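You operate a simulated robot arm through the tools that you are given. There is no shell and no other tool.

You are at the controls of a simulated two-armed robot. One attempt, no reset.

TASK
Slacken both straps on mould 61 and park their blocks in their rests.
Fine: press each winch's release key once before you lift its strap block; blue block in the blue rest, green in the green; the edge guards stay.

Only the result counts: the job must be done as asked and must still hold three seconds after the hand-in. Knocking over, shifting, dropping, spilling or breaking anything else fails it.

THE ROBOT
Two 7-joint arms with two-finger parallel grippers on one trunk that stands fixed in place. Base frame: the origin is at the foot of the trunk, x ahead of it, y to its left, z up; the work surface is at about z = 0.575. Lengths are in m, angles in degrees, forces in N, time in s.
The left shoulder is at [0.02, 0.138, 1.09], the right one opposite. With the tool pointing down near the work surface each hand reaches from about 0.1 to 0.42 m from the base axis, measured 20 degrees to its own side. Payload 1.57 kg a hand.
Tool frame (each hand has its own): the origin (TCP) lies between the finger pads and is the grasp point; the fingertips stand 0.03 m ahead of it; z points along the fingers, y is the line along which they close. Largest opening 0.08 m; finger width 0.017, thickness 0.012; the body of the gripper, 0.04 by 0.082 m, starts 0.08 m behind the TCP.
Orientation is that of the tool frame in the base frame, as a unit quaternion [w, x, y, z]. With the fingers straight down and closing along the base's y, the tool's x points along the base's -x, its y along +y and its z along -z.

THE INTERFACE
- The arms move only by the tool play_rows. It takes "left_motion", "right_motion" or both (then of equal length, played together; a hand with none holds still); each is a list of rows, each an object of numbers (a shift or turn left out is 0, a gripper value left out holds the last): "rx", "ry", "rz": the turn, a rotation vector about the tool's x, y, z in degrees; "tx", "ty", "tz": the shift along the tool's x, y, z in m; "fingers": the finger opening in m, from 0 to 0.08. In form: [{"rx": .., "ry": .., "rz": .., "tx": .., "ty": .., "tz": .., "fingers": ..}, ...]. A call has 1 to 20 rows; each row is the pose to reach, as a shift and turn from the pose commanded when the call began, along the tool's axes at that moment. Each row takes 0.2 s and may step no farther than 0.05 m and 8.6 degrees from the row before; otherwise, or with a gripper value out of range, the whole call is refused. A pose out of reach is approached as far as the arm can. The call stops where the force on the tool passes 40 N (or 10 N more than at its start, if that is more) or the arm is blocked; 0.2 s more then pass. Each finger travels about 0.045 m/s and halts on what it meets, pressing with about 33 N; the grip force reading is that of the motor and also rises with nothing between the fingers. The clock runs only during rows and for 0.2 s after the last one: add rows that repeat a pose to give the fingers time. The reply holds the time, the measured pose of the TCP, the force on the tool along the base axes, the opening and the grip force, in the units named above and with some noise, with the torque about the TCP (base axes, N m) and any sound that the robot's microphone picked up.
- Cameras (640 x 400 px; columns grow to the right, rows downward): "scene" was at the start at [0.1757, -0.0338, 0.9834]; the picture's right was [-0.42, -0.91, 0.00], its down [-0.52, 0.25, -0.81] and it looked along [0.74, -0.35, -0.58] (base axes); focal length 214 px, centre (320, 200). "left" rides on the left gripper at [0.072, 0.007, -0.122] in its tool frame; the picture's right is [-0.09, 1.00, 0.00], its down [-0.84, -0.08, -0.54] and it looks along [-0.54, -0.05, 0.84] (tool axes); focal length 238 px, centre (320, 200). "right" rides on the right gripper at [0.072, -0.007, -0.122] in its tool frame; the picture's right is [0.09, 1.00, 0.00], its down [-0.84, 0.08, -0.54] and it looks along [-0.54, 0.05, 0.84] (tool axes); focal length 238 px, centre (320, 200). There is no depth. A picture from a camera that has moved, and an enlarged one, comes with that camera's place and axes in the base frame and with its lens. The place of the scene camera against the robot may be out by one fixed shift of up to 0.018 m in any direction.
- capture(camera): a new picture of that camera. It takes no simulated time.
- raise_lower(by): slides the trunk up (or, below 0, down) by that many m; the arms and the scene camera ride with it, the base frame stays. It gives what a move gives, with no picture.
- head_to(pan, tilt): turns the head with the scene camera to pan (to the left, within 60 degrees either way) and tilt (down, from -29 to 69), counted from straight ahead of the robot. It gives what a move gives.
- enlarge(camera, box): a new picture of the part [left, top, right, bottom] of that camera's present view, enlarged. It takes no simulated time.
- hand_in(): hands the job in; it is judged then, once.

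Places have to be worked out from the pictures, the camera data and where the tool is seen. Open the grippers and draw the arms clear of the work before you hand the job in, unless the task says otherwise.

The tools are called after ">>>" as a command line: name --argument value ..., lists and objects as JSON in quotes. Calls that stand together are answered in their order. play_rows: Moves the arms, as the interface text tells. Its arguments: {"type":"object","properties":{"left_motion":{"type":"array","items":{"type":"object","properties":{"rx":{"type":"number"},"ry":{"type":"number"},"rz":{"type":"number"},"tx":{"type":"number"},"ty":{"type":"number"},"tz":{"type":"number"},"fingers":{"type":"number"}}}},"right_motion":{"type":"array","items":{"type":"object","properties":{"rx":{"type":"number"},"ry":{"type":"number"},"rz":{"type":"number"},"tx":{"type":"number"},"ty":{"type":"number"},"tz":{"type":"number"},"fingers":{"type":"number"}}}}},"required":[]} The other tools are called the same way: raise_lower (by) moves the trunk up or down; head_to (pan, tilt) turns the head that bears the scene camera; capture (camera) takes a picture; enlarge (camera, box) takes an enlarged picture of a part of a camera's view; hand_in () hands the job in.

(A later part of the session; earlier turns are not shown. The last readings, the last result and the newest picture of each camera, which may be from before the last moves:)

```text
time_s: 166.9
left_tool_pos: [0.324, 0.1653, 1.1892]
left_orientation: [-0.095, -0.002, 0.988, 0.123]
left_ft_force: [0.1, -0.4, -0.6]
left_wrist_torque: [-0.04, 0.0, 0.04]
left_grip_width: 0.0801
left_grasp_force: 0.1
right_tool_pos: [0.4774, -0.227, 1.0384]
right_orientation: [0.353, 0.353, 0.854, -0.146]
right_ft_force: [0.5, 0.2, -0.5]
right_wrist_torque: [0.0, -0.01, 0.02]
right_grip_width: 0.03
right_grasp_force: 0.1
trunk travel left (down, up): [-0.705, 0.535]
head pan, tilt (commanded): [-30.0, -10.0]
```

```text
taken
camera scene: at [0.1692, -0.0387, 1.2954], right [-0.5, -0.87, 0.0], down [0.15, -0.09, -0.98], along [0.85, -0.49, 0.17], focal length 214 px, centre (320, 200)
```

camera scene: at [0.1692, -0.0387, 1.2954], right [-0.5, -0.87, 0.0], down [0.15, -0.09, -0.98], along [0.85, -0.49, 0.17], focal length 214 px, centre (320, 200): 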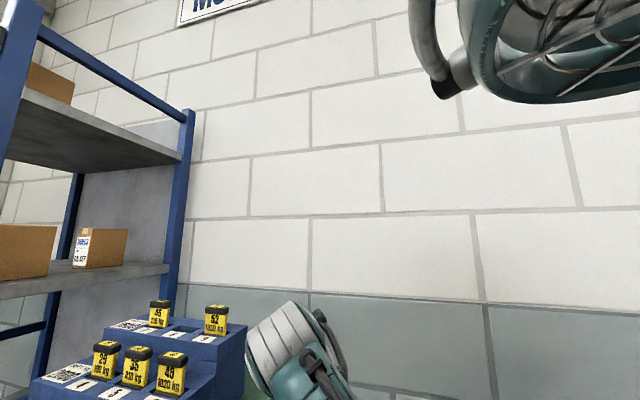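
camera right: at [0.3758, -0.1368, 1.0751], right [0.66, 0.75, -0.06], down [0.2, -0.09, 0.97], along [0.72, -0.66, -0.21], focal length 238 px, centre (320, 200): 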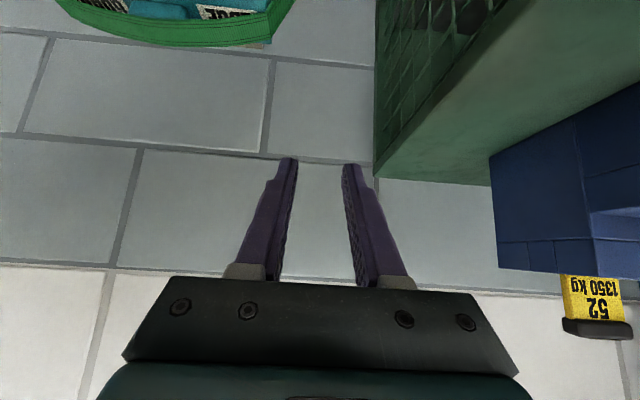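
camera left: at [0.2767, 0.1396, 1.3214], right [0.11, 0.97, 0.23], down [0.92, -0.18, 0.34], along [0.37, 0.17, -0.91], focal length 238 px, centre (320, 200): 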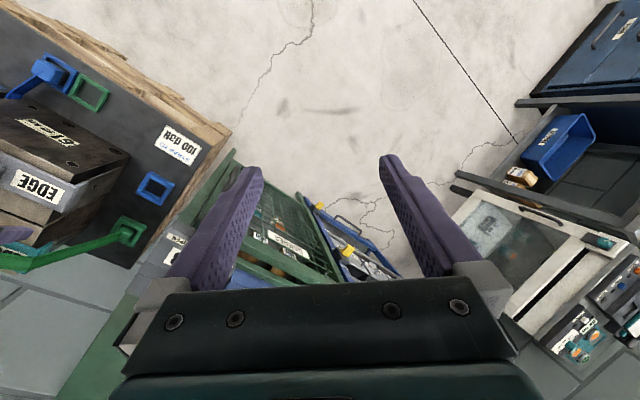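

Tracking is accurate and the forearm now drops below the wrist (elbow down). I glance lower to see the elbow.

>>> head_to --pan -25 --tilt 20

>>> capture --camera "scene"

```text
time_s: 167.8
left_tool_pos: [0.3237, 0.1651, 1.1898]
left_orientation: [-0.095, -0.002, 0.988, 0.124]
left_ft_force: [-0.5, -0.1, 0.8]
left_wrist_torque: [0.02, 0.01, 0.01]
left_grip_width: 0.0799
left_grasp_force: 0.1
right_tool_pos: [0.4774, -0.2274, 1.0399]
right_orientation: [0.354, 0.354, 0.853, -0.146]
right_ft_force: [-1.0, -0.1, -0.2]
right_wrist_torque: [0.01, 0.04, -0.01]
right_grip_width: 0.03
right_grasp_force: 0.0
trunk travel left (down, up): [-0.705, 0.535]
head pan, tilt (commanded): [-25.0, 20.0]
```

```text
taken
camera scene: at [0.1805, -0.036, 1.2479], right [-0.42, -0.91, 0.0], down [-0.31, 0.14, -0.94], along [0.85, -0.4, -0.34], focal length 214 px, centre (320, 200)
```

scene: 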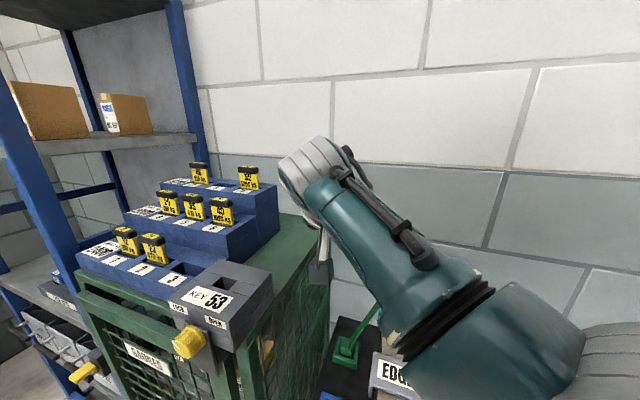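

The geometry works out best for green with a flatter approach (~62° lean, camera on top) and a nearly straight arm, which keeps the forearm clear of the mould corner. I flip the hand back on the mould side, in free air above.

>>> head_to --pan 0 --tilt -29

>>> play_rows --right_motion '[{"rz": -8}, {"rz": -16}, {"rz": -24}, {"rz": -32}, {"rz": -40}, {"rz": -48}, {"rz": -56}, {"rz": -64}, {"rz": -72}, {"rz": -80}, {"rz": -88}, {"rz": -90}]'

>>> play_rows --right_motion '[{"rz": -8}, {"rz": -16}, {"rz": -24}, {"rz": -32}, {"rz": -40}, {"rz": -48}, {"rz": -56}, {"rz": -64}, {"rz": -72}, {"rz": -80}, {"rz": -88}, {"rz": -90}, {"rz": -90}]'

>>> capture --camera "right"

```text
time_s: 169.0
left_tool_pos: [0.3241, 0.1653, 1.1904]
left_orientation: [-0.096, -0.001, 0.988, 0.123]
left_ft_force: [0.2, -0.6, 0.7]
left_wrist_torque: [-0.02, 0.0, -0.02]
left_grip_width: 0.08
left_grasp_force: 0.2
right_tool_pos: [0.477, -0.2265, 1.0392]
right_orientation: [0.352, 0.354, 0.854, -0.146]
right_ft_force: [1.0, 1.0, 0.0]
right_wrist_torque: [0.01, -0.01, -0.02]
right_grip_width: 0.0302
right_grasp_force: 0.1
trunk travel left (down, up): [-0.705, 0.535]
head pan, tilt (commanded): [0.0, -28.6]
```

```text
time_s: 171.6
left_tool_pos: [0.3228, 0.1658, 1.191]
left_orientation: [-0.096, -0.002, 0.988, 0.123]
left_ft_force: [0.4, 0.0, 1.0]
left_wrist_torque: [-0.02, 0.0, 0.0]
left_grip_width: 0.0802
left_grasp_force: 0.1
right_tool_pos: [0.4801, -0.2269, 1.0402]
right_orientation: [0.146, -0.354, 0.854, -0.354]
right_ft_force: [0.8, 0.8, -0.6]
right_wrist_torque: [-0.03, 0.01, 0.02]
right_grip_width: 0.0302
right_grasp_force: 0.1
trunk travel left (down, up): [-0.705, 0.535]
head pan, tilt (commanded): [0.0, -28.6]
```

```text
time_s: 174.4
left_tool_pos: [0.3237, 0.1653, 1.1894]
left_orientation: [-0.096, -0.002, 0.988, 0.123]
left_ft_force: [-0.3, 0.5, 0.0]
left_wrist_torque: [0.01, 0.03, -0.03]
left_grip_width: 0.0801
left_grasp_force: 0.0
right_tool_pos: [0.4796, -0.2274, 1.0409]
right_orientation: [0.146, 0.854, -0.353, 0.353]
right_ft_force: [-0.5, 0.8, -0.3]
right_wrist_torque: [-0.02, 0.01, -0.02]
right_grip_width: 0.03
right_grasp_force: 0.2
trunk travel left (down, up): [-0.705, 0.535]
head pan, tilt (commanded): [0.0, -28.6]
```

```text
taken
camera right: at [0.459, -0.1986, 1.1771], right [-0.66, -0.75, 0.07], down [-0.74, 0.63, -0.21], along [0.11, -0.19, -0.98], focal length 238 px, centre (320, 200)
```

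right: 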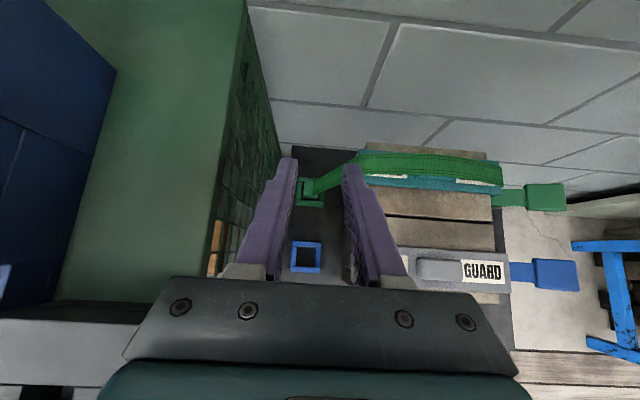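

Flipped and accurate. Now I lean to 62° and open the fingers to 0.06.

>>> play_rows --right_motion '[{"ry": 5, "tx": -0.004, "tz": 0.004, "fingers": 0.06}, {"ry": 10, "tx": -0.008, "tz": 0.008, "fingers": 0.06}, {"ry": 17, "tx": -0.0141, "tz": 0.0142, "fingers": 0.06}, {"ry": 17, "tx": -0.0141, "tz": 0.0142, "fingers": 0.06}]'

>>> raise_lower --by -0.2

>>> head_to --pan -20 --tilt 10

>>> capture --camera "scene"

```text
time_s: 175.4
left_tool_pos: [0.3231, 0.1657, 1.1914]
left_orientation: [-0.096, -0.002, 0.988, 0.124]
left_ft_force: [0.2, -0.3, 0.5]
left_wrist_torque: [-0.01, -0.04, 0.01]
left_grip_width: 0.0801
left_grasp_force: 0.0
right_tool_pos: [0.4797, -0.2269, 1.0198]
right_orientation: [0.197, 0.792, -0.328, 0.476]
right_ft_force: [0.1, -1.0, 0.7]
right_wrist_torque: [0.0, 0.03, 0.01]
right_grip_width: 0.0603
right_grasp_force: 0.2
trunk travel left (down, up): [-0.705, 0.535]
head pan, tilt (commanded): [0.0, -28.6]
```

```text
time_s: 177.6
left_tool_pos: [0.3236, 0.1648, 0.9901]
left_orientation: [-0.096, -0.002, 0.988, 0.124]
left_ft_force: [-0.6, 0.5, 0.2]
left_wrist_torque: [0.0, -0.02, 0.01]
left_grip_width: 0.0802
left_grasp_force: 0.1
right_tool_pos: [0.4798, -0.2276, 0.8202]
right_orientation: [0.197, 0.793, -0.328, 0.474]
right_ft_force: [0.3, 0.4, 0.7]
right_wrist_torque: [-0.01, 0.01, 0.0]
right_grip_width: 0.06
right_grasp_force: 0.0
trunk travel left (down, up): [-0.505, 0.735]
head pan, tilt (commanded): [0.0, -28.6]
```

```text
time_s: 178.6
left_tool_pos: [0.3233, 0.1643, 0.9892]
left_orientation: [-0.096, -0.003, 0.988, 0.124]
left_ft_force: [0.1, -0.7, -0.3]
left_wrist_torque: [-0.03, -0.01, 0.0]
left_grip_width: 0.0799
left_grasp_force: 0.1
right_tool_pos: [0.4801, -0.2266, 0.8202]
right_orientation: [0.196, 0.793, -0.328, 0.475]
right_ft_force: [-0.2, 0.1, -0.2]
right_wrist_torque: [-0.05, 0.01, -0.01]
right_grip_width: 0.0597
right_grasp_force: 0.1
trunk travel left (down, up): [-0.505, 0.735]
head pan, tilt (commanded): [-20.0, 10.0]
```

```text
taken
camera scene: at [0.1835, -0.0284, 1.0642], right [-0.34, -0.94, 0.0], down [-0.16, 0.06, -0.98], along [0.93, -0.34, -0.17], focal length 214 px, centre (320, 200)
```

scene: 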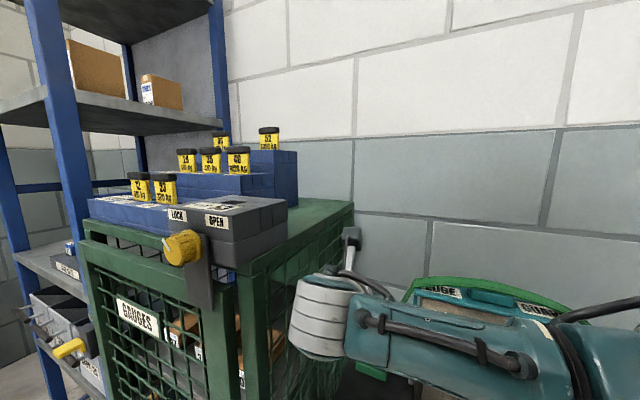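

>>> raise_lower --by -0.13

>>> capture --camera "scene"

>>> capture --camera "right"

```text
time_s: 180.2
left_tool_pos: [0.3231, 0.1656, 0.8602]
left_orientation: [-0.095, -0.002, 0.988, 0.123]
left_ft_force: [0.2, -0.1, -0.5]
left_wrist_torque: [-0.02, 0.0, -0.01]
left_grip_width: 0.08
left_grasp_force: 0.0
right_tool_pos: [0.4797, -0.2267, 0.6904]
right_orientation: [0.197, 0.792, -0.328, 0.475]
right_ft_force: [-0.3, -0.2, -0.4]
right_wrist_torque: [0.0, -0.01, -0.01]
right_grip_width: 0.0601
right_grasp_force: 0.0
trunk travel left (down, up): [-0.375, 0.865]
head pan, tilt (commanded): [-20.0, 10.0]
```

```text
taken
camera scene: at [0.1836, -0.0284, 0.9342], right [-0.34, -0.94, 0.0], down [-0.16, 0.06, -0.98], along [0.93, -0.34, -0.17], focal length 214 px, centre (320, 200)
```

scene: 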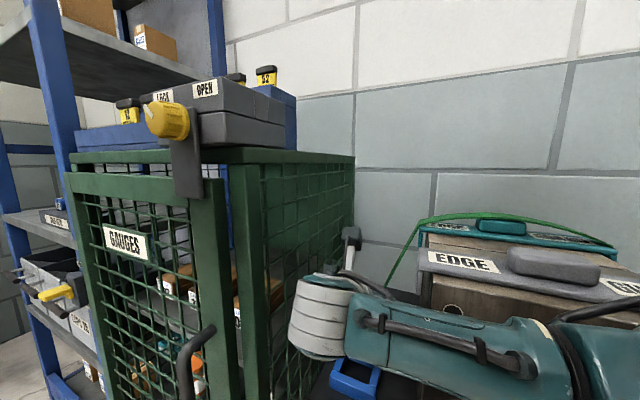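

```text
taken
camera right: at [0.4314, -0.1715, 0.8111], right [-0.67, -0.73, 0.08], down [-0.67, 0.56, -0.48], along [0.31, -0.38, -0.87], focal length 238 px, centre (320, 200)
```

right: 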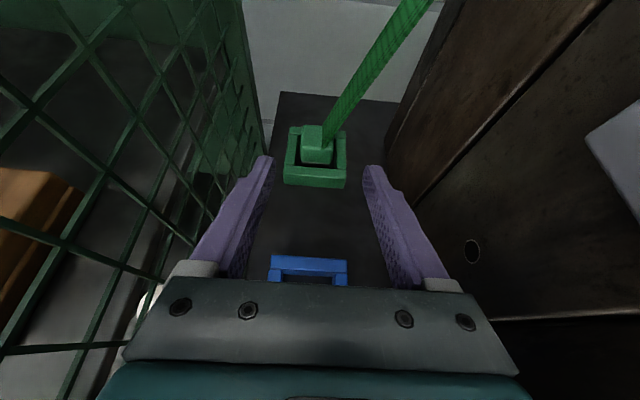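

>>> enlarge --camera "right" --box '[260, 100, 380, 200]'

>>> enlarge --camera "scene" --box '[280, 200, 640, 400]'

```text
4.00 times, centred on (320, 150) of right
camera zoom: at [0.4314, -0.1715, 0.8111], right [-0.67, -0.73, 0.08], down [-0.67, 0.56, -0.48], along [0.31, -0.38, -0.87], focal length 953 px, centre (320, 400)
```

zoom: 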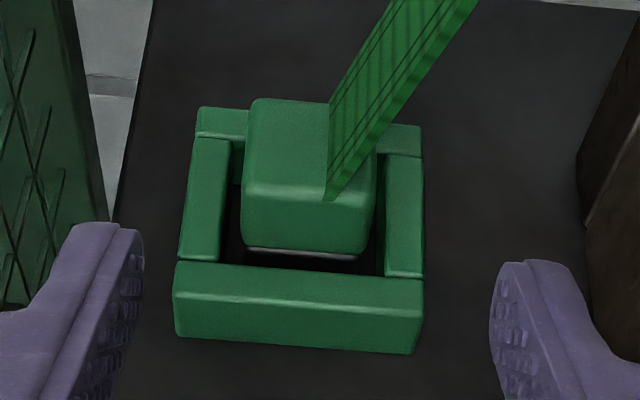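

```text
1.78 times, centred on (460, 300) of scene
camera zoom: at [0.1836, -0.0284, 0.9342], right [-0.34, -0.94, 0.0], down [-0.16, 0.06, -0.98], along [0.93, -0.34, -0.17], focal length 381 px, centre (71, 22)
```

zoom: 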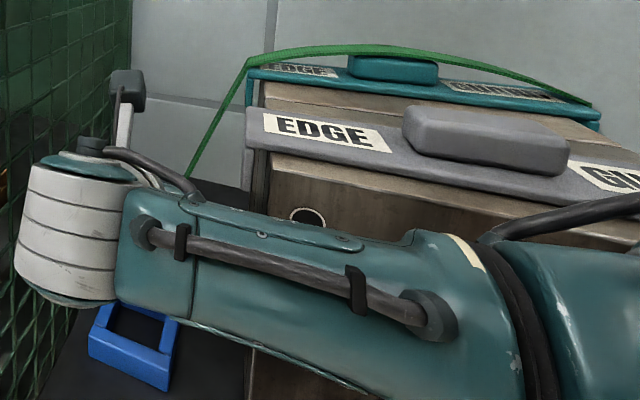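

Block near face at q≈0.598, all aligned. I advance 40% and check the forearm clearance from the head.

>>> play_rows --right_motion '[{"tx": -0.0023, "ty": 0.0002, "tz": 0.0152}, {"tx": -0.0046, "ty": 0.0003, "tz": 0.0303}, {"tx": -0.0068, "ty": 0.0003, "tz": 0.0455}, {"tx": -0.0068, "ty": 0.0003, "tz": 0.0455}]'

>>> enlarge --camera "scene" --box '[280, 200, 640, 400]'

>>> capture --camera "right"

```text
time_s: 181.2
left_tool_pos: [0.3239, 0.1656, 0.8596]
left_orientation: [-0.096, -0.002, 0.988, 0.123]
left_ft_force: [-0.8, 0.6, 0.4]
left_wrist_torque: [-0.01, 0.03, 0.0]
left_grip_width: 0.08
left_grasp_force: 0.0
right_tool_pos: [0.5051, -0.2527, 0.6618]
right_orientation: [0.197, 0.792, -0.329, 0.475]
right_ft_force: [-0.5, 0.4, -0.2]
right_wrist_torque: [0.01, 0.02, 0.01]
right_grip_width: 0.0601
right_grasp_force: 0.0
trunk travel left (down, up): [-0.375, 0.865]
head pan, tilt (commanded): [-20.0, 10.0]
```

```text
1.78 times, centred on (460, 300) of scene
camera zoom: at [0.1835, -0.0284, 0.9341], right [-0.34, -0.94, 0.0], down [-0.16, 0.06, -0.98], along [0.93, -0.34, -0.17], focal length 381 px, centre (71, 22)
```

zoom: 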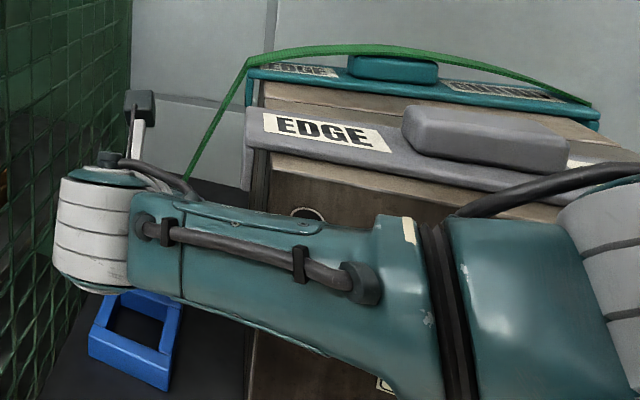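

```text
taken
camera right: at [0.4576, -0.198, 0.7833], right [-0.67, -0.73, 0.08], down [-0.67, 0.56, -0.48], along [0.31, -0.38, -0.87], focal length 238 px, centre (320, 200)
```

right: 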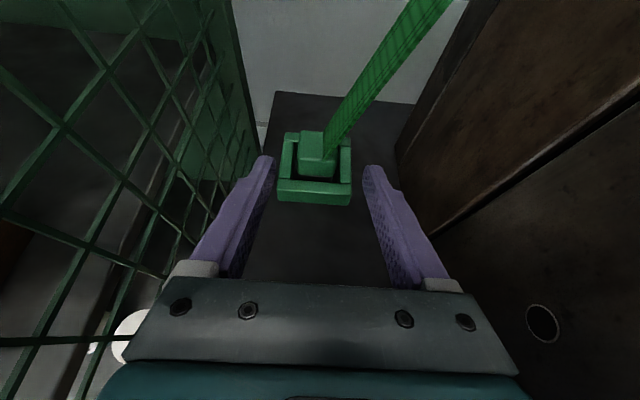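

Tracking is exact and the forearm stays in front of the mould. I advance further in small steps.

>>> play_rows --right_motion '[{"tx": -0.0025, "ty": 0.0001, "tz": 0.0171}, {"tx": -0.0051, "ty": 0.0002, "tz": 0.0341}, {"tx": -0.0051, "ty": 0.0002, "tz": 0.0341}]'

>>> enlarge --camera "scene" --box '[280, 200, 640, 400]'

>>> enlarge --camera "right" --box '[220, 80, 420, 220]'

```text
time_s: 182.0
left_tool_pos: [0.3226, 0.1663, 0.86]
left_orientation: [-0.096, -0.002, 0.988, 0.124]
left_ft_force: [0.3, -0.4, 1.0]
left_wrist_torque: [-0.02, 0.0, 0.0]
left_grip_width: 0.08
left_grasp_force: 0.0
right_tool_pos: [0.5262, -0.2735, 0.6433]
right_orientation: [0.197, 0.792, -0.328, 0.475]
right_ft_force: [-0.9, 0.1, 0.3]
right_wrist_torque: [0.02, 0.01, -0.01]
right_grip_width: 0.0601
right_grasp_force: 0.1
trunk travel left (down, up): [-0.375, 0.865]
head pan, tilt (commanded): [-20.0, 10.0]
```

```text
1.78 times, centred on (460, 300) of scene
camera zoom: at [0.1834, -0.0285, 0.9341], right [-0.34, -0.94, 0.0], down [-0.16, 0.06, -0.98], along [0.93, -0.34, -0.17], focal length 381 px, centre (71, 22)
```

zoom: 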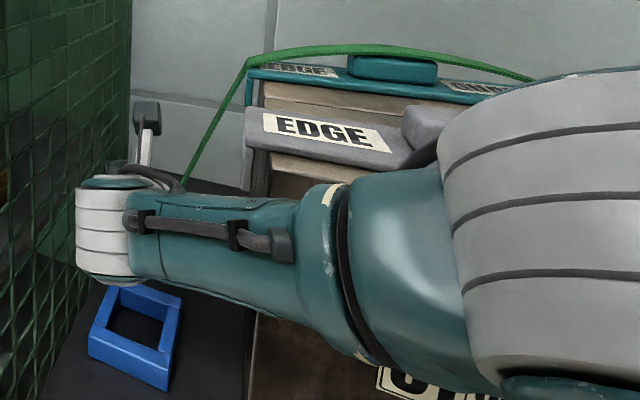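

```text
2.86 times, centred on (320, 150) of right
camera zoom: at [0.4777, -0.2184, 0.7626], right [-0.67, -0.73, 0.08], down [-0.67, 0.56, -0.48], along [0.31, -0.38, -0.87], focal length 681 px, centre (320, 343)
```

zoom: 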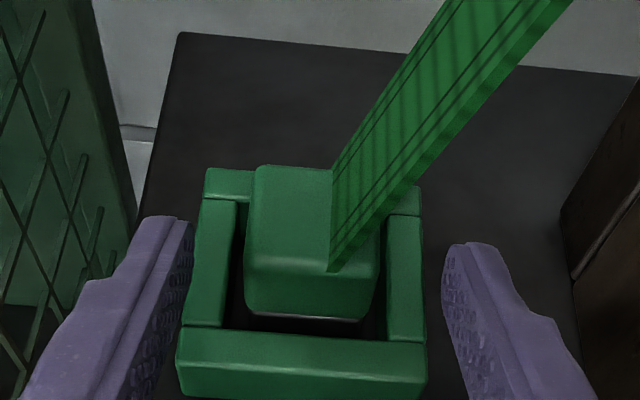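

Still exact, and the elbow swings left, away from the mould. I move in to the grasp pose.

>>> play_rows --right_motion '[{"tx": -0.0022, "ty": 0.0002, "tz": 0.0112}, {"tx": -0.0044, "ty": 0.0005, "tz": 0.0224}, {"tx": -0.0066, "ty": 0.0007, "tz": 0.0336}, {"tx": -0.0066, "ty": 0.0007, "tz": 0.0336}]'

>>> enlarge --camera "right" --box '[220, 80, 420, 220]'

>>> enlarge --camera "scene" --box '[280, 200, 640, 400]'

```text
time_s: 183.0
left_tool_pos: [0.3235, 0.1662, 0.8601]
left_orientation: [-0.096, -0.002, 0.988, 0.124]
left_ft_force: [0.7, 0.2, 0.9]
left_wrist_torque: [-0.03, -0.01, -0.03]
left_grip_width: 0.0804
left_grasp_force: 0.1
right_tool_pos: [0.5274, -0.2847, 0.6362]
right_orientation: [0.198, 0.792, -0.33, 0.474]
right_ft_force: [0.1, -0.6, -0.3]
right_wrist_torque: [0.01, 0.01, -0.01]
right_grip_width: 0.0599
right_grasp_force: 0.0
right hand out of reach, approached as far as the arm can: row 1, 2, 3, 4
trunk travel left (down, up): [-0.375, 0.865]
head pan, tilt (commanded): [-20.0, 10.0]
```

```text
2.86 times, centred on (320, 150) of right
camera zoom: at [0.4793, -0.23, 0.7565], right [-0.67, -0.73, 0.08], down [-0.67, 0.56, -0.48], along [0.31, -0.38, -0.87], focal length 681 px, centre (320, 343)
```

zoom: 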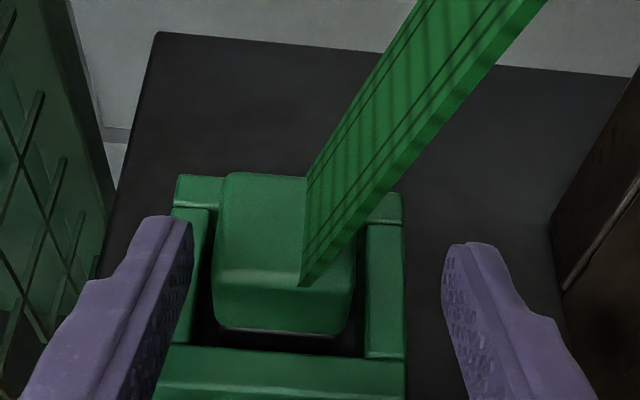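

```text
1.78 times, centred on (460, 300) of scene
camera zoom: at [0.1836, -0.0283, 0.9341], right [-0.34, -0.94, 0.0], down [-0.16, 0.06, -0.98], along [0.93, -0.34, -0.17], focal length 381 px, centre (71, 22)
```

zoom: 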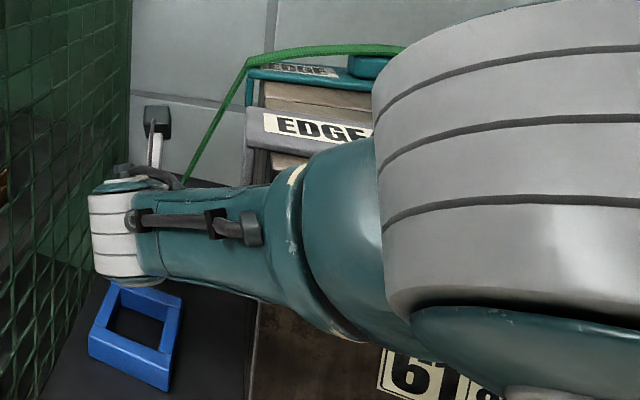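

Just out of reach at this height. I back off slightly and up, then lower the trunk 0.06 for the last bit of reach.

>>> play_rows --right_motion '[{"tx": 0.0, "ty": -0.0065, "tz": -0.02}, {"tx": 0.0265, "ty": -0.0065, "tz": -0.0341}, {"tx": 0.0529, "ty": -0.0065, "tz": -0.0482}, {"tx": 0.0529, "ty": -0.0065, "tz": -0.0482}]'

>>> raise_lower --by -0.06

>>> enlarge --camera "scene" --box '[280, 200, 640, 400]'

>>> enlarge --camera "right" --box '[220, 80, 420, 220]'

```text
time_s: 184.0
left_tool_pos: [0.3238, 0.165, 0.8607]
left_orientation: [-0.096, -0.002, 0.988, 0.124]
left_ft_force: [-0.8, 1.3, -0.9]
left_wrist_torque: [0.01, 0.02, -0.01]
left_grip_width: 0.0799
left_grasp_force: 0.0
right_tool_pos: [0.5536, -0.2595, 0.6883]
right_orientation: [0.199, 0.792, -0.33, 0.474]
right_ft_force: [0.5, -0.8, 0.6]
right_wrist_torque: [-0.01, 0.02, 0.0]
right_grip_width: 0.06
right_grasp_force: 0.1
right hand out of reach, approached as far as the arm can: row 1, 2, 3, 4
trunk travel left (down, up): [-0.375, 0.865]
head pan, tilt (commanded): [-20.0, 10.0]
```

```text
time_s: 184.8
left_tool_pos: [0.3227, 0.1651, 0.8032]
left_orientation: [-0.096, -0.002, 0.988, 0.124]
left_ft_force: [-0.2, 0.5, 0.4]
left_wrist_torque: [-0.04, -0.01, -0.03]
left_grip_width: 0.0799
left_grasp_force: 0.1
right_tool_pos: [0.5587, -0.2615, 0.6419]
right_orientation: [0.202, 0.788, -0.322, 0.485]
right_ft_force: [0.9, -0.4, 6.3]
right_wrist_torque: [-0.23, 0.07, 0.03]
right_grip_width: 0.0606
right_grasp_force: 0.6
trunk travel left (down, up): [-0.319, 0.921]
head pan, tilt (commanded): [-20.0, 10.0]
stopped: the force on the tool passed its limit at 55 N (the readings are from after the stop); the commanded pose is now the measured one
```

```text
1.78 times, centred on (460, 300) of scene
camera zoom: at [0.184, -0.0292, 0.8776], right [-0.34, -0.94, 0.0], down [-0.16, 0.06, -0.98], along [0.93, -0.34, -0.17], focal length 381 px, centre (71, 22)
```

zoom: 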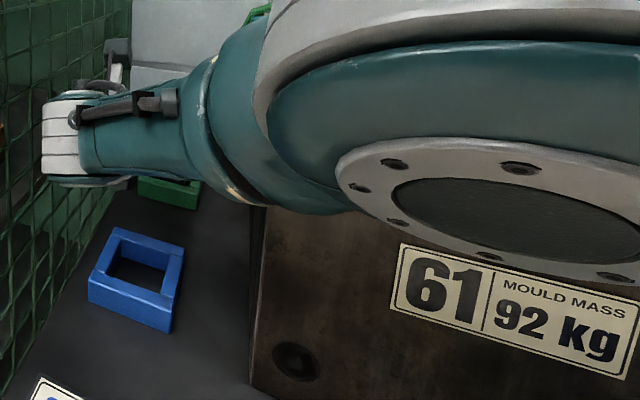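

```text
2.86 times, centred on (320, 150) of right
camera zoom: at [0.5089, -0.2034, 0.7609], right [-0.67, -0.74, 0.09], down [-0.67, 0.55, -0.5], along [0.32, -0.4, -0.86], focal length 681 px, centre (320, 343)
```

zoom: 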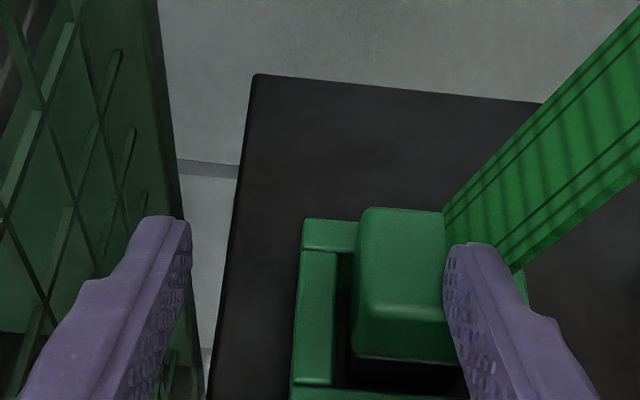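

The reach limit skewed the hand sideways and a finger came down on the block's top (stopped by the force limit). I lift gently, then back off and re-centre.

>>> play_rows --right_motion '[{"tx": 0.009, "tz": -0.0045}, {"tx": 0.0179, "tz": -0.009}, {"tx": 0.0179, "ty": 0.01, "tz": -0.022}, {"tx": 0.0179, "ty": 0.02, "tz": -0.035}, {"tx": 0.0179, "ty": 0.032, "tz": -0.048}, {"tx": 0.0179, "ty": 0.032, "tz": -0.048}]'

>>> capture --camera "right"

>>> capture --camera "scene"

```text
time_s: 186.2
left_tool_pos: [0.3238, 0.1645, 0.8037]
left_orientation: [-0.095, -0.002, 0.988, 0.123]
left_ft_force: [-0.9, -0.4, 0.1]
left_wrist_torque: [0.0, -0.01, 0.02]
left_grip_width: 0.0801
left_grasp_force: 0.0
right_tool_pos: [0.5632, -0.2498, 0.6537]
right_orientation: [0.202, 0.788, -0.323, 0.483]
right_ft_force: [-0.8, 0.5, 0.0]
right_wrist_torque: [0.03, 0.02, 0.01]
right_grip_width: 0.0599
right_grasp_force: 0.0
right hand out of reach, approached as far as the arm can: row 1, 2, 3, 4, 5, 6
trunk travel left (down, up): [-0.319, 0.921]
head pan, tilt (commanded): [-20.0, 10.0]
```

```text
taken
camera right: at [0.513, -0.1921, 0.7745], right [-0.67, -0.74, 0.09], down [-0.67, 0.55, -0.5], along [0.32, -0.4, -0.86], focal length 238 px, centre (320, 200)
```

right: 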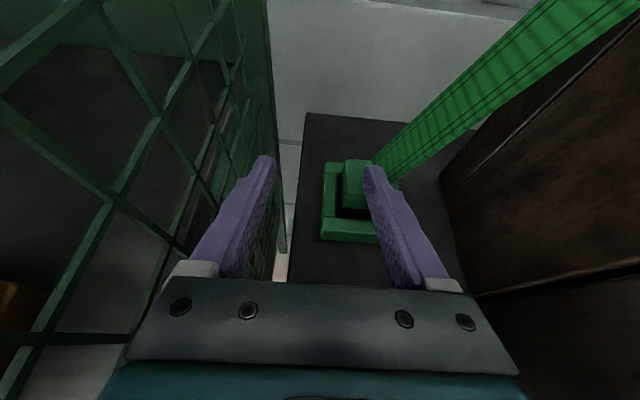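

```text
taken
camera scene: at [0.1835, -0.0284, 0.8779], right [-0.34, -0.94, 0.0], down [-0.16, 0.06, -0.98], along [0.93, -0.34, -0.17], focal length 214 px, centre (320, 200)
```

scene: 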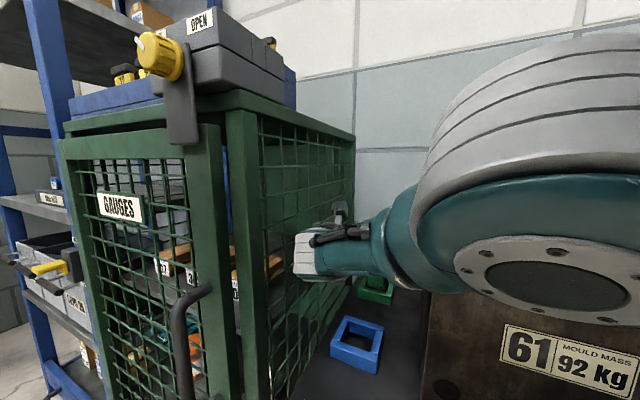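

>>> enlarge --camera "scene" --box '[220, 180, 440, 340]'

>>> capture --camera "left"

```text
2.50 times, centred on (330, 260) of scene
camera zoom: at [0.1835, -0.0284, 0.8779], right [-0.34, -0.94, 0.0], down [-0.16, 0.06, -0.98], along [0.93, -0.34, -0.17], focal length 536 px, centre (295, 50)
```

zoom: 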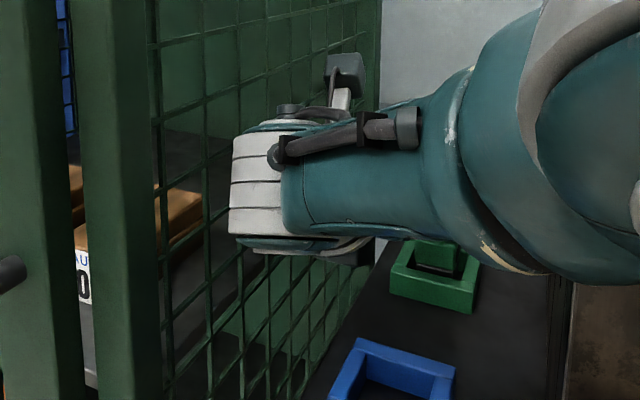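

```text
taken
camera left: at [0.2767, 0.1397, 0.9349], right [0.11, 0.97, 0.23], down [0.92, -0.18, 0.34], along [0.37, 0.17, -0.91], focal length 238 px, centre (320, 200)
```

left: 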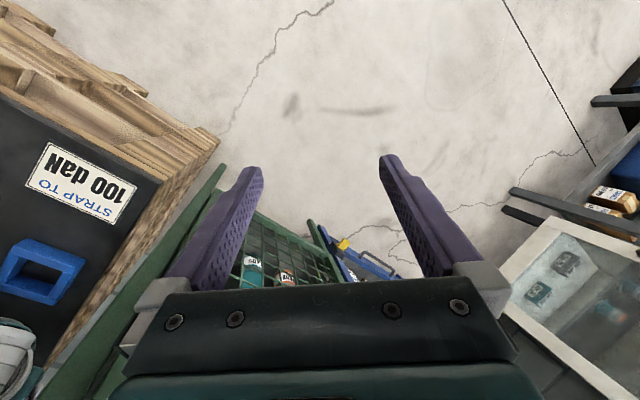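

The arm is at full stretch (singular), so straight retraction isn't being solved. I try a small sideways move away from the cage, which is tangential and should be solvable.

>>> play_rows --right_motion '[{"tx": 0.015, "ty": 0.012, "tz": 0.0}, {"tx": 0.02, "ty": 0.024, "tz": -0.005}, {"tx": 0.02, "ty": 0.024, "tz": -0.005}]'

>>> capture --camera "right"

```text
time_s: 187.0
left_tool_pos: [0.3236, 0.1652, 0.8035]
left_orientation: [-0.095, -0.002, 0.988, 0.123]
left_ft_force: [-0.5, -0.3, -0.3]
left_wrist_torque: [-0.01, -0.02, 0.01]
left_grip_width: 0.0802
left_grasp_force: 0.1
right_tool_pos: [0.5697, -0.2633, 0.6667]
right_orientation: [0.201, 0.789, -0.323, 0.483]
right_ft_force: [-0.1, 0.6, -0.3]
right_wrist_torque: [0.02, 0.01, 0.01]
right_grip_width: 0.0599
right_grasp_force: 0.1
right hand out of reach, approached as far as the arm can: row 1, 2, 3
trunk travel left (down, up): [-0.319, 0.921]
head pan, tilt (commanded): [-20.0, 10.0]
```

```text
taken
camera right: at [0.5207, -0.2065, 0.7858], right [-0.67, -0.74, 0.09], down [-0.67, 0.55, -0.5], along [0.32, -0.4, -0.86], focal length 238 px, centre (320, 200)
```

right: 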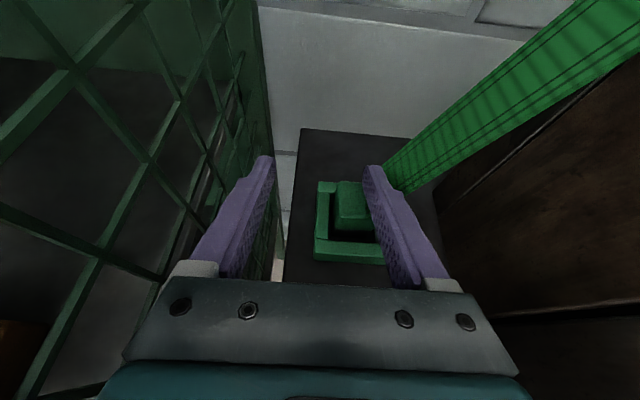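

It moved partly the right way (0.57, −0.263). I repeat a sideways step toward the mould side, to get well clear of the cage before lifting out with the trunk.

>>> play_rows --right_motion '[{"tx": 0.012, "ty": 0.012, "tz": 0.004}, {"tx": 0.016, "ty": 0.024, "tz": 0.008}, {"tx": 0.016, "ty": 0.024, "tz": 0.008}]'

>>> capture --camera "right"

>>> enlarge --camera "scene" --box '[220, 140, 440, 300]'

```text
time_s: 187.8
left_tool_pos: [0.323, 0.1653, 0.8038]
left_orientation: [-0.096, -0.002, 0.988, 0.123]
left_ft_force: [-0.1, 0.0, 0.4]
left_wrist_torque: [-0.02, 0.01, -0.03]
left_grip_width: 0.0801
left_grasp_force: 0.0
right_tool_pos: [0.5756, -0.2914, 0.6725]
right_orientation: [0.201, 0.789, -0.323, 0.483]
right_ft_force: [0.2, 0.1, 0.7]
right_wrist_torque: [-0.01, -0.01, -0.01]
right_grip_width: 0.0602
right_grasp_force: 0.1
right hand out of reach, approached as far as the arm can: row 1, 2, 3
trunk travel left (down, up): [-0.319, 0.921]
head pan, tilt (commanded): [-20.0, 10.0]
```

```text
taken
camera right: at [0.5266, -0.2337, 0.7913], right [-0.67, -0.74, 0.09], down [-0.67, 0.55, -0.5], along [0.32, -0.39, -0.86], focal length 238 px, centre (320, 200)
```

right: 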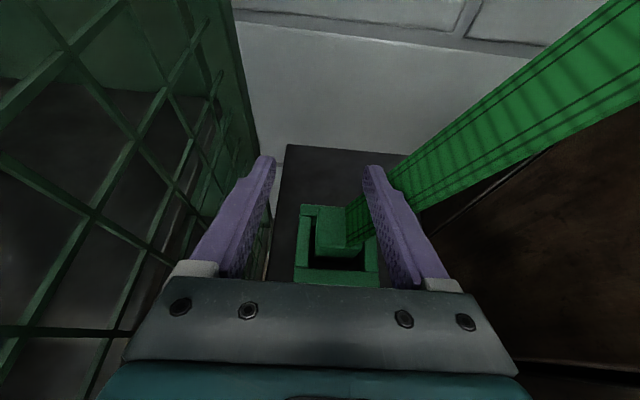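

```text
2.50 times, centred on (330, 220) of scene
camera zoom: at [0.1836, -0.0283, 0.878], right [-0.34, -0.94, 0.0], down [-0.16, 0.06, -0.98], along [0.93, -0.34, -0.17], focal length 536 px, centre (295, 150)
```

zoom: 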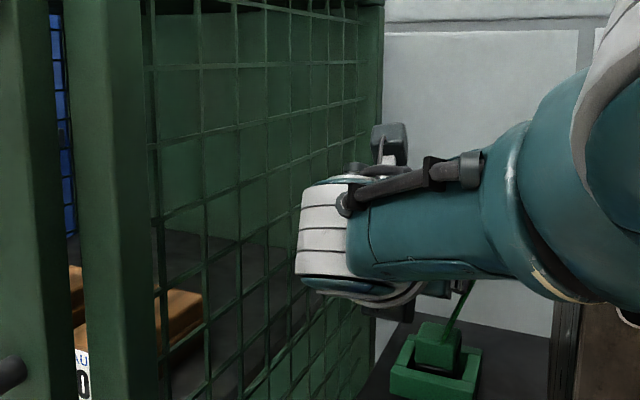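

I'm clear of both cage and mould now (s≈0.20). I lift straight out with the trunk, no arm solving needed.

>>> raise_lower --by 0.2

>>> capture --camera "right"

>>> capture --camera "scene"

```text
time_s: 190.0
left_tool_pos: [0.324, 0.1648, 1.004]
left_orientation: [-0.096, -0.002, 0.988, 0.123]
left_ft_force: [-0.5, 1.2, 0.3]
left_wrist_torque: [0.01, 0.0, 0.01]
left_grip_width: 0.0798
left_grasp_force: 0.1
right_tool_pos: [0.5758, -0.2912, 0.8717]
right_orientation: [0.202, 0.789, -0.324, 0.483]
right_ft_force: [0.0, -0.6, 1.0]
right_wrist_torque: [0.01, 0.0, -0.04]
right_grip_width: 0.0599
right_grasp_force: 0.1
trunk travel left (down, up): [-0.519, 0.721]
head pan, tilt (commanded): [-20.0, 10.0]
```

```text
taken
camera right: at [0.5264, -0.2337, 0.9911], right [-0.67, -0.74, 0.09], down [-0.67, 0.55, -0.5], along [0.32, -0.4, -0.86], focal length 238 px, centre (320, 200)
```

right: 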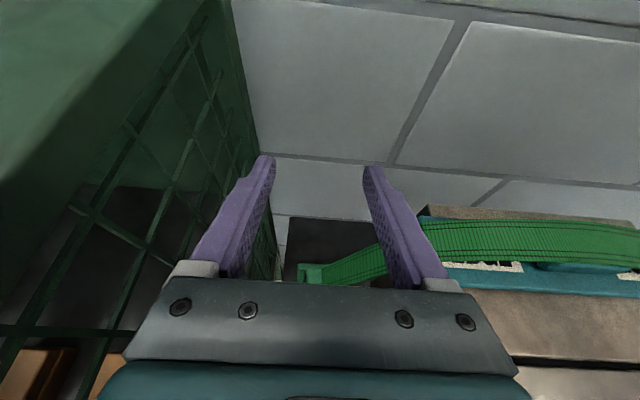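

```text
taken
camera scene: at [0.1835, -0.0284, 1.0779], right [-0.34, -0.94, 0.0], down [-0.16, 0.06, -0.98], along [0.93, -0.34, -0.17], focal length 214 px, centre (320, 200)
```

scene: 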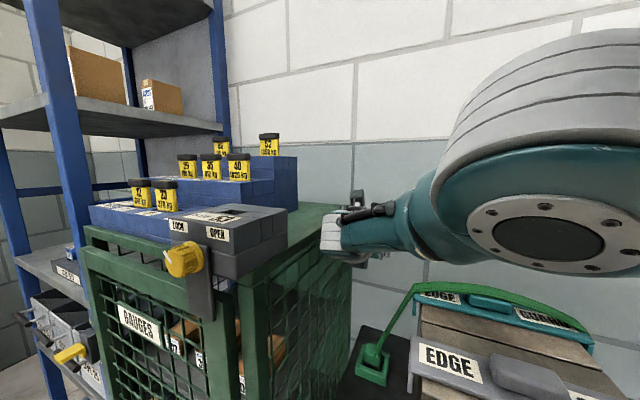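

>>> raise_lower --by 0.15

>>> play_rows --right_motion '[{"ry": -5, "tz": -0.02}, {"ry": -10, "tz": -0.04}, {"ry": -15, "tz": -0.06}, {"ry": -20, "tz": -0.08}, {"ry": -25, "tz": -0.1}, {"ry": -30, "tz": -0.12}, {"ry": -30, "tz": -0.12}]'

>>> capture --camera "scene"

```text
time_s: 191.8
left_tool_pos: [0.3236, 0.1655, 1.1544]
left_orientation: [-0.096, -0.002, 0.988, 0.123]
left_ft_force: [-0.5, -0.5, -0.3]
left_wrist_torque: [0.02, 0.0, 0.0]
left_grip_width: 0.0795
left_grasp_force: 0.1
right_tool_pos: [0.5758, -0.2909, 1.021]
right_orientation: [0.201, 0.789, -0.322, 0.483]
right_ft_force: [0.1, -0.2, 0.5]
right_wrist_torque: [0.01, 0.0, 0.01]
right_grip_width: 0.0601
right_grasp_force: 0.0
trunk travel left (down, up): [-0.669, 0.571]
head pan, tilt (commanded): [-20.0, 10.0]
```

```text
time_s: 193.4
left_tool_pos: [0.3236, 0.1647, 1.1539]
left_orientation: [-0.095, -0.002, 0.988, 0.123]
left_ft_force: [-0.6, 0.7, 1.1]
left_wrist_torque: [0.01, -0.02, 0.01]
left_grip_width: 0.0798
left_grasp_force: 0.1
right_tool_pos: [0.5533, -0.2069, 1.07]
right_orientation: [0.111, 0.887, -0.365, 0.261]
right_ft_force: [0.5, -0.5, 0.1]
right_wrist_torque: [-0.02, 0.02, 0.01]
right_grip_width: 0.0599
right_grasp_force: 0.0
right hand out of reach, approached as far as the arm can: row 1, 2, 3, 4, 5, 6, 7
trunk travel left (down, up): [-0.669, 0.571]
head pan, tilt (commanded): [-20.0, 10.0]
```

```text
taken
camera scene: at [0.1835, -0.0284, 1.2279], right [-0.34, -0.94, 0.0], down [-0.16, 0.06, -0.98], along [0.93, -0.34, -0.17], focal length 214 px, centre (320, 200)
```

scene: 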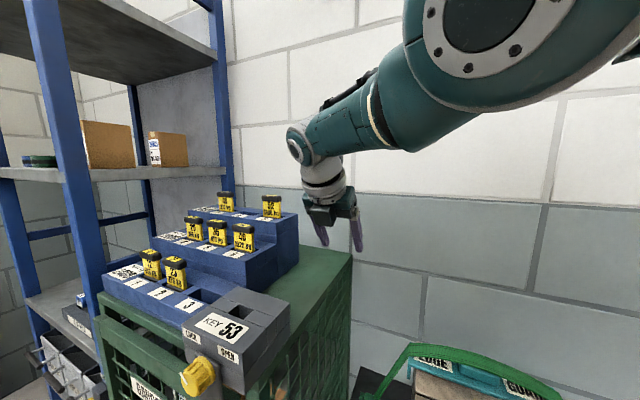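

The hand is safely high but the arm is locked straight. I send a null row to learn what the controller now regards as its commanded pose.

>>> play_rows --right_motion '[{}, {}]'

```text
time_s: 194.0
left_tool_pos: [0.3228, 0.1648, 1.1538]
left_orientation: [-0.095, -0.002, 0.988, 0.123]
left_ft_force: [0.3, 0.4, 0.3]
left_wrist_torque: [0.02, -0.01, 0.02]
left_grip_width: 0.0799
left_grasp_force: 0.1
right_tool_pos: [0.5522, -0.2086, 1.069]
right_orientation: [0.112, 0.886, -0.365, 0.262]
right_ft_force: [-0.2, 0.9, 0.0]
right_wrist_torque: [0.01, -0.01, -0.02]
right_grip_width: 0.0596
right_grasp_force: 0.0
trunk travel left (down, up): [-0.669, 0.571]
head pan, tilt (commanded): [-20.0, 10.0]
```

>>> head_to --pan -55 --tilt 0

>>> capture --camera "scene"

```text
time_s: 195.0
left_tool_pos: [0.3231, 0.1651, 1.1539]
left_orientation: [-0.096, -0.001, 0.988, 0.123]
left_ft_force: [-0.2, -0.8, 0.9]
left_wrist_torque: [-0.01, 0.01, -0.02]
left_grip_width: 0.0801
left_grasp_force: 0.1
right_tool_pos: [0.5518, -0.2064, 1.069]
right_orientation: [0.111, 0.887, -0.364, 0.263]
right_ft_force: [0.0, -0.4, 0.2]
right_wrist_torque: [0.01, -0.01, 0.0]
right_grip_width: 0.0598
right_grasp_force: 0.1
trunk travel left (down, up): [-0.669, 0.571]
head pan, tilt (commanded): [-55.0, 0.0]
```

```text
taken
camera scene: at [0.1478, -0.0703, 1.2439], right [-0.82, -0.57, 0.0], down [0.0, 0.0, -1.0], along [0.57, -0.82, 0.0], focal length 214 px, centre (320, 200)
```

scene: 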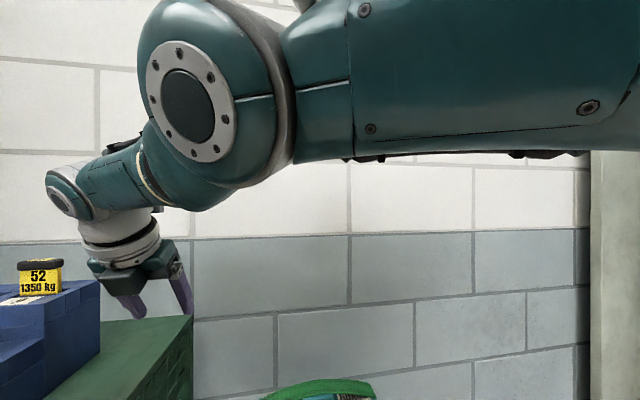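

The arm is straight, hence locked. I raise the trunk so the hand is well above the bins, then command a leftward swing, the direction in which this elbow bends, to unlock it.

>>> raise_lower --by 0.15

>>> head_to --pan -30 --tilt 10

>>> play_rows --right_motion '[{"ty": -0.02}, {"ty": -0.04}, {"ty": -0.06}, {"ty": -0.08}, {"ty": -0.08}]'

>>> capture --camera "scene"

```text
time_s: 196.7
left_tool_pos: [0.3239, 0.1645, 1.3049]
left_orientation: [-0.095, -0.001, 0.988, 0.124]
left_ft_force: [-1.3, -0.4, 0.0]
left_wrist_torque: [-0.02, -0.03, 0.01]
left_grip_width: 0.08
left_grasp_force: 0.1
right_tool_pos: [0.553, -0.208, 1.2196]
right_orientation: [0.112, 0.886, -0.365, 0.262]
right_ft_force: [-1.2, 0.2, 0.9]
right_wrist_torque: [0.0, 0.01, 0.04]
right_grip_width: 0.0601
right_grasp_force: 0.1
trunk travel left (down, up): [-0.819, 0.421]
head pan, tilt (commanded): [-55.0, 0.0]
```

```text
time_s: 197.6
left_tool_pos: [0.3229, 0.1652, 1.3043]
left_orientation: [-0.096, -0.002, 0.988, 0.124]
left_ft_force: [-0.2, -0.2, 0.2]
left_wrist_torque: [0.0, 0.0, -0.02]
left_grip_width: 0.0798
left_grasp_force: 0.0
right_tool_pos: [0.5523, -0.207, 1.2191]
right_orientation: [0.11, 0.887, -0.364, 0.263]
right_ft_force: [0.4, -0.7, 0.2]
right_wrist_torque: [0.03, 0.01, 0.0]
right_grip_width: 0.06
right_grasp_force: 0.0
trunk travel left (down, up): [-0.819, 0.421]
head pan, tilt (commanded): [-30.0, 10.0]
```

```text
time_s: 198.8
left_tool_pos: [0.3245, 0.1649, 1.3033]
left_orientation: [-0.096, -0.002, 0.988, 0.123]
left_ft_force: [0.0, -0.2, 0.7]
left_wrist_torque: [0.02, 0.0, 0.01]
left_grip_width: 0.0799
left_grasp_force: 0.2
right_tool_pos: [0.5487, -0.1741, 1.223]
right_orientation: [0.112, 0.887, -0.364, 0.262]
right_ft_force: [0.0, 0.0, 0.8]
right_wrist_torque: [0.02, 0.01, -0.01]
right_grip_width: 0.0603
right_grasp_force: 0.0
right hand out of reach, approached as far as the arm can: row 1, 2, 3, 4, 5
trunk travel left (down, up): [-0.819, 0.421]
head pan, tilt (commanded): [-30.0, 10.0]
```

```text
taken
camera scene: at [0.1767, -0.0431, 1.3779], right [-0.5, -0.87, 0.0], down [-0.15, 0.09, -0.98], along [0.85, -0.49, -0.17], focal length 214 px, centre (320, 200)
```

scene: 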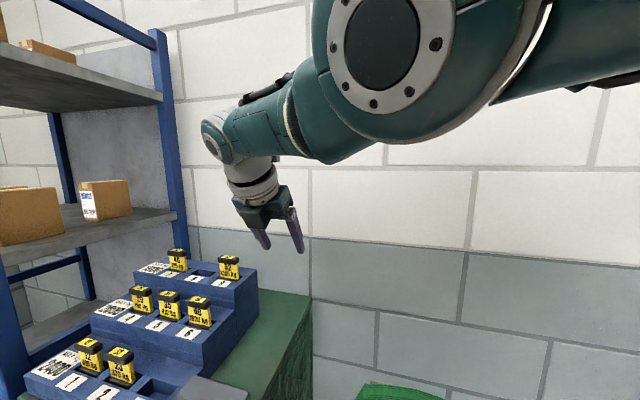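

>>> play_rows --right_motion '[{"tx": -0.0207, "ty": -0.0037, "tz": -0.0135}, {"tx": -0.0414, "ty": -0.0073, "tz": -0.0271}, {"tx": -0.0622, "ty": -0.011, "tz": -0.0407}, {"tx": -0.0829, "ty": -0.0146, "tz": -0.0542}, {"tx": -0.0829, "ty": -0.0146, "tz": -0.0542}]'

>>> capture --camera "scene"

```text
time_s: 200.0
left_tool_pos: [0.3236, 0.1654, 1.3042]
left_orientation: [-0.096, -0.002, 0.988, 0.123]
left_ft_force: [-0.3, 0.2, 0.4]
left_wrist_torque: [-0.06, -0.03, -0.01]
left_grip_width: 0.0799
left_grasp_force: 0.0
right_tool_pos: [0.5167, -0.0889, 1.2185]
right_orientation: [0.111, 0.887, -0.365, 0.262]
right_ft_force: [-0.4, 1.1, -0.6]
right_wrist_torque: [-0.01, -0.02, 0.03]
right_grip_width: 0.0597
right_grasp_force: 0.1
right hand out of reach, approached as far as the arm can: row 1, 2, 3, 4, 5
trunk travel left (down, up): [-0.819, 0.421]
head pan, tilt (commanded): [-30.0, 10.0]
```

```text
taken
camera scene: at [0.1767, -0.0431, 1.378], right [-0.5, -0.87, 0.0], down [-0.15, 0.09, -0.98], along [0.85, -0.49, -0.17], focal length 214 px, centre (320, 200)
```

scene: 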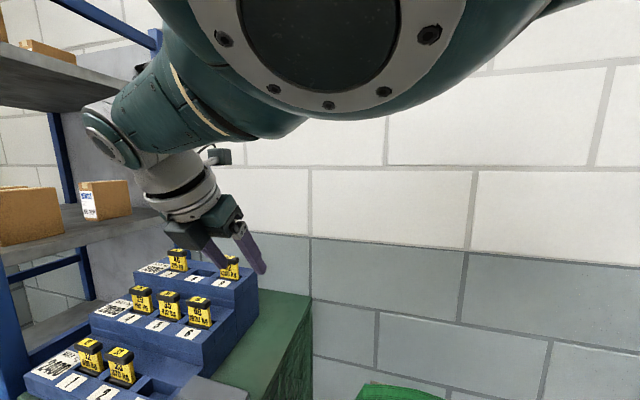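

Some flex is appearing (residual halved). I now command a retraction.

>>> play_rows --right_motion '[{"tx": -0.006, "ty": 0.0141, "tz": -0.0038}, {"tx": -0.012, "ty": 0.0282, "tz": -0.0076}, {"tx": -0.018, "ty": 0.0424, "tz": -0.0114}, {"tx": -0.0241, "ty": 0.0565, "tz": -0.0152}, {"tx": -0.0241, "ty": 0.0565, "tz": -0.0152}]'

>>> capture --camera "scene"

```text
time_s: 201.2
left_tool_pos: [0.323, 0.1646, 1.3031]
left_orientation: [-0.096, -0.002, 0.988, 0.123]
left_ft_force: [0.5, -0.2, 0.5]
left_wrist_torque: [0.01, 0.03, 0.0]
left_grip_width: 0.0799
left_grasp_force: 0.0
right_tool_pos: [0.5171, -0.0887, 1.2187]
right_orientation: [0.112, 0.886, -0.365, 0.262]
right_ft_force: [0.5, 0.9, -0.2]
right_wrist_torque: [0.03, 0.02, 0.02]
right_grip_width: 0.0601
right_grasp_force: 0.1
right hand out of reach, approached as far as the arm can: row 1, 2, 3, 4, 5
trunk travel left (down, up): [-0.819, 0.421]
head pan, tilt (commanded): [-30.0, 10.0]
```

```text
taken
camera scene: at [0.1767, -0.0431, 1.3779], right [-0.5, -0.87, 0.0], down [-0.15, 0.09, -0.98], along [0.85, -0.49, -0.17], focal length 214 px, centre (320, 200)
```

scene: 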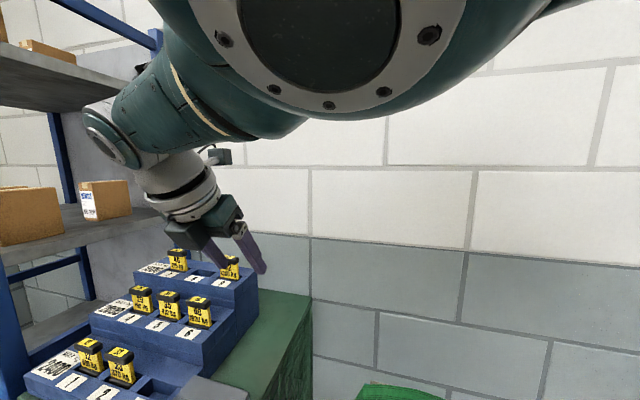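

Pure retraction is ignored (exactly singular). I swing back right over the mould side, where there's free height, and then try a downward swing to break the lock.

>>> play_rows --right_motion '[{"tx": 0.0224, "ty": 0.0185, "tz": 0.0148}, {"tx": 0.0447, "ty": 0.037, "tz": 0.0295}, {"tx": 0.0671, "ty": 0.0556, "tz": 0.0443}, {"tx": 0.0894, "ty": 0.0741, "tz": 0.059}, {"tx": 0.1118, "ty": 0.0926, "tz": 0.0738}, {"tx": 0.1118, "ty": 0.0926, "tz": 0.0738}]'

>>> capture --camera "scene"

```text
time_s: 202.6
left_tool_pos: [0.3236, 0.1655, 1.3042]
left_orientation: [-0.096, -0.001, 0.988, 0.123]
left_ft_force: [-0.1, -0.4, -0.8]
left_wrist_torque: [0.02, -0.01, 0.03]
left_grip_width: 0.0799
left_grasp_force: 0.1
right_tool_pos: [0.5576, -0.2475, 1.2185]
right_orientation: [0.112, 0.887, -0.365, 0.26]
right_ft_force: [-0.5, 0.1, -0.6]
right_wrist_torque: [-0.02, 0.06, -0.03]
right_grip_width: 0.0597
right_grasp_force: 0.1
right hand out of reach, approached as far as the arm can: row 1, 2, 3, 4, 5, 6
trunk travel left (down, up): [-0.819, 0.421]
head pan, tilt (commanded): [-30.0, 10.0]
```

```text
taken
camera scene: at [0.1767, -0.0431, 1.3779], right [-0.5, -0.87, 0.0], down [-0.15, 0.09, -0.98], along [0.85, -0.49, -0.17], focal length 214 px, centre (320, 200)
```

scene: 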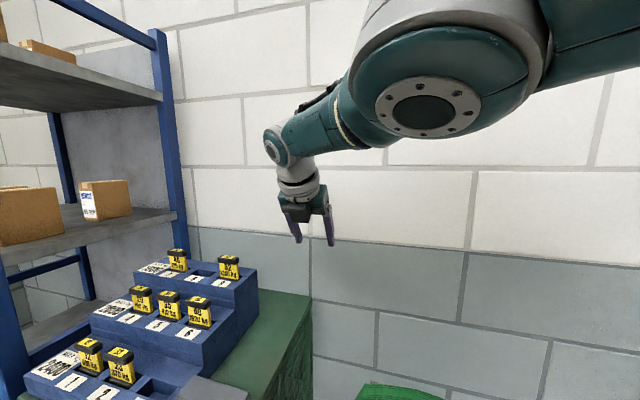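

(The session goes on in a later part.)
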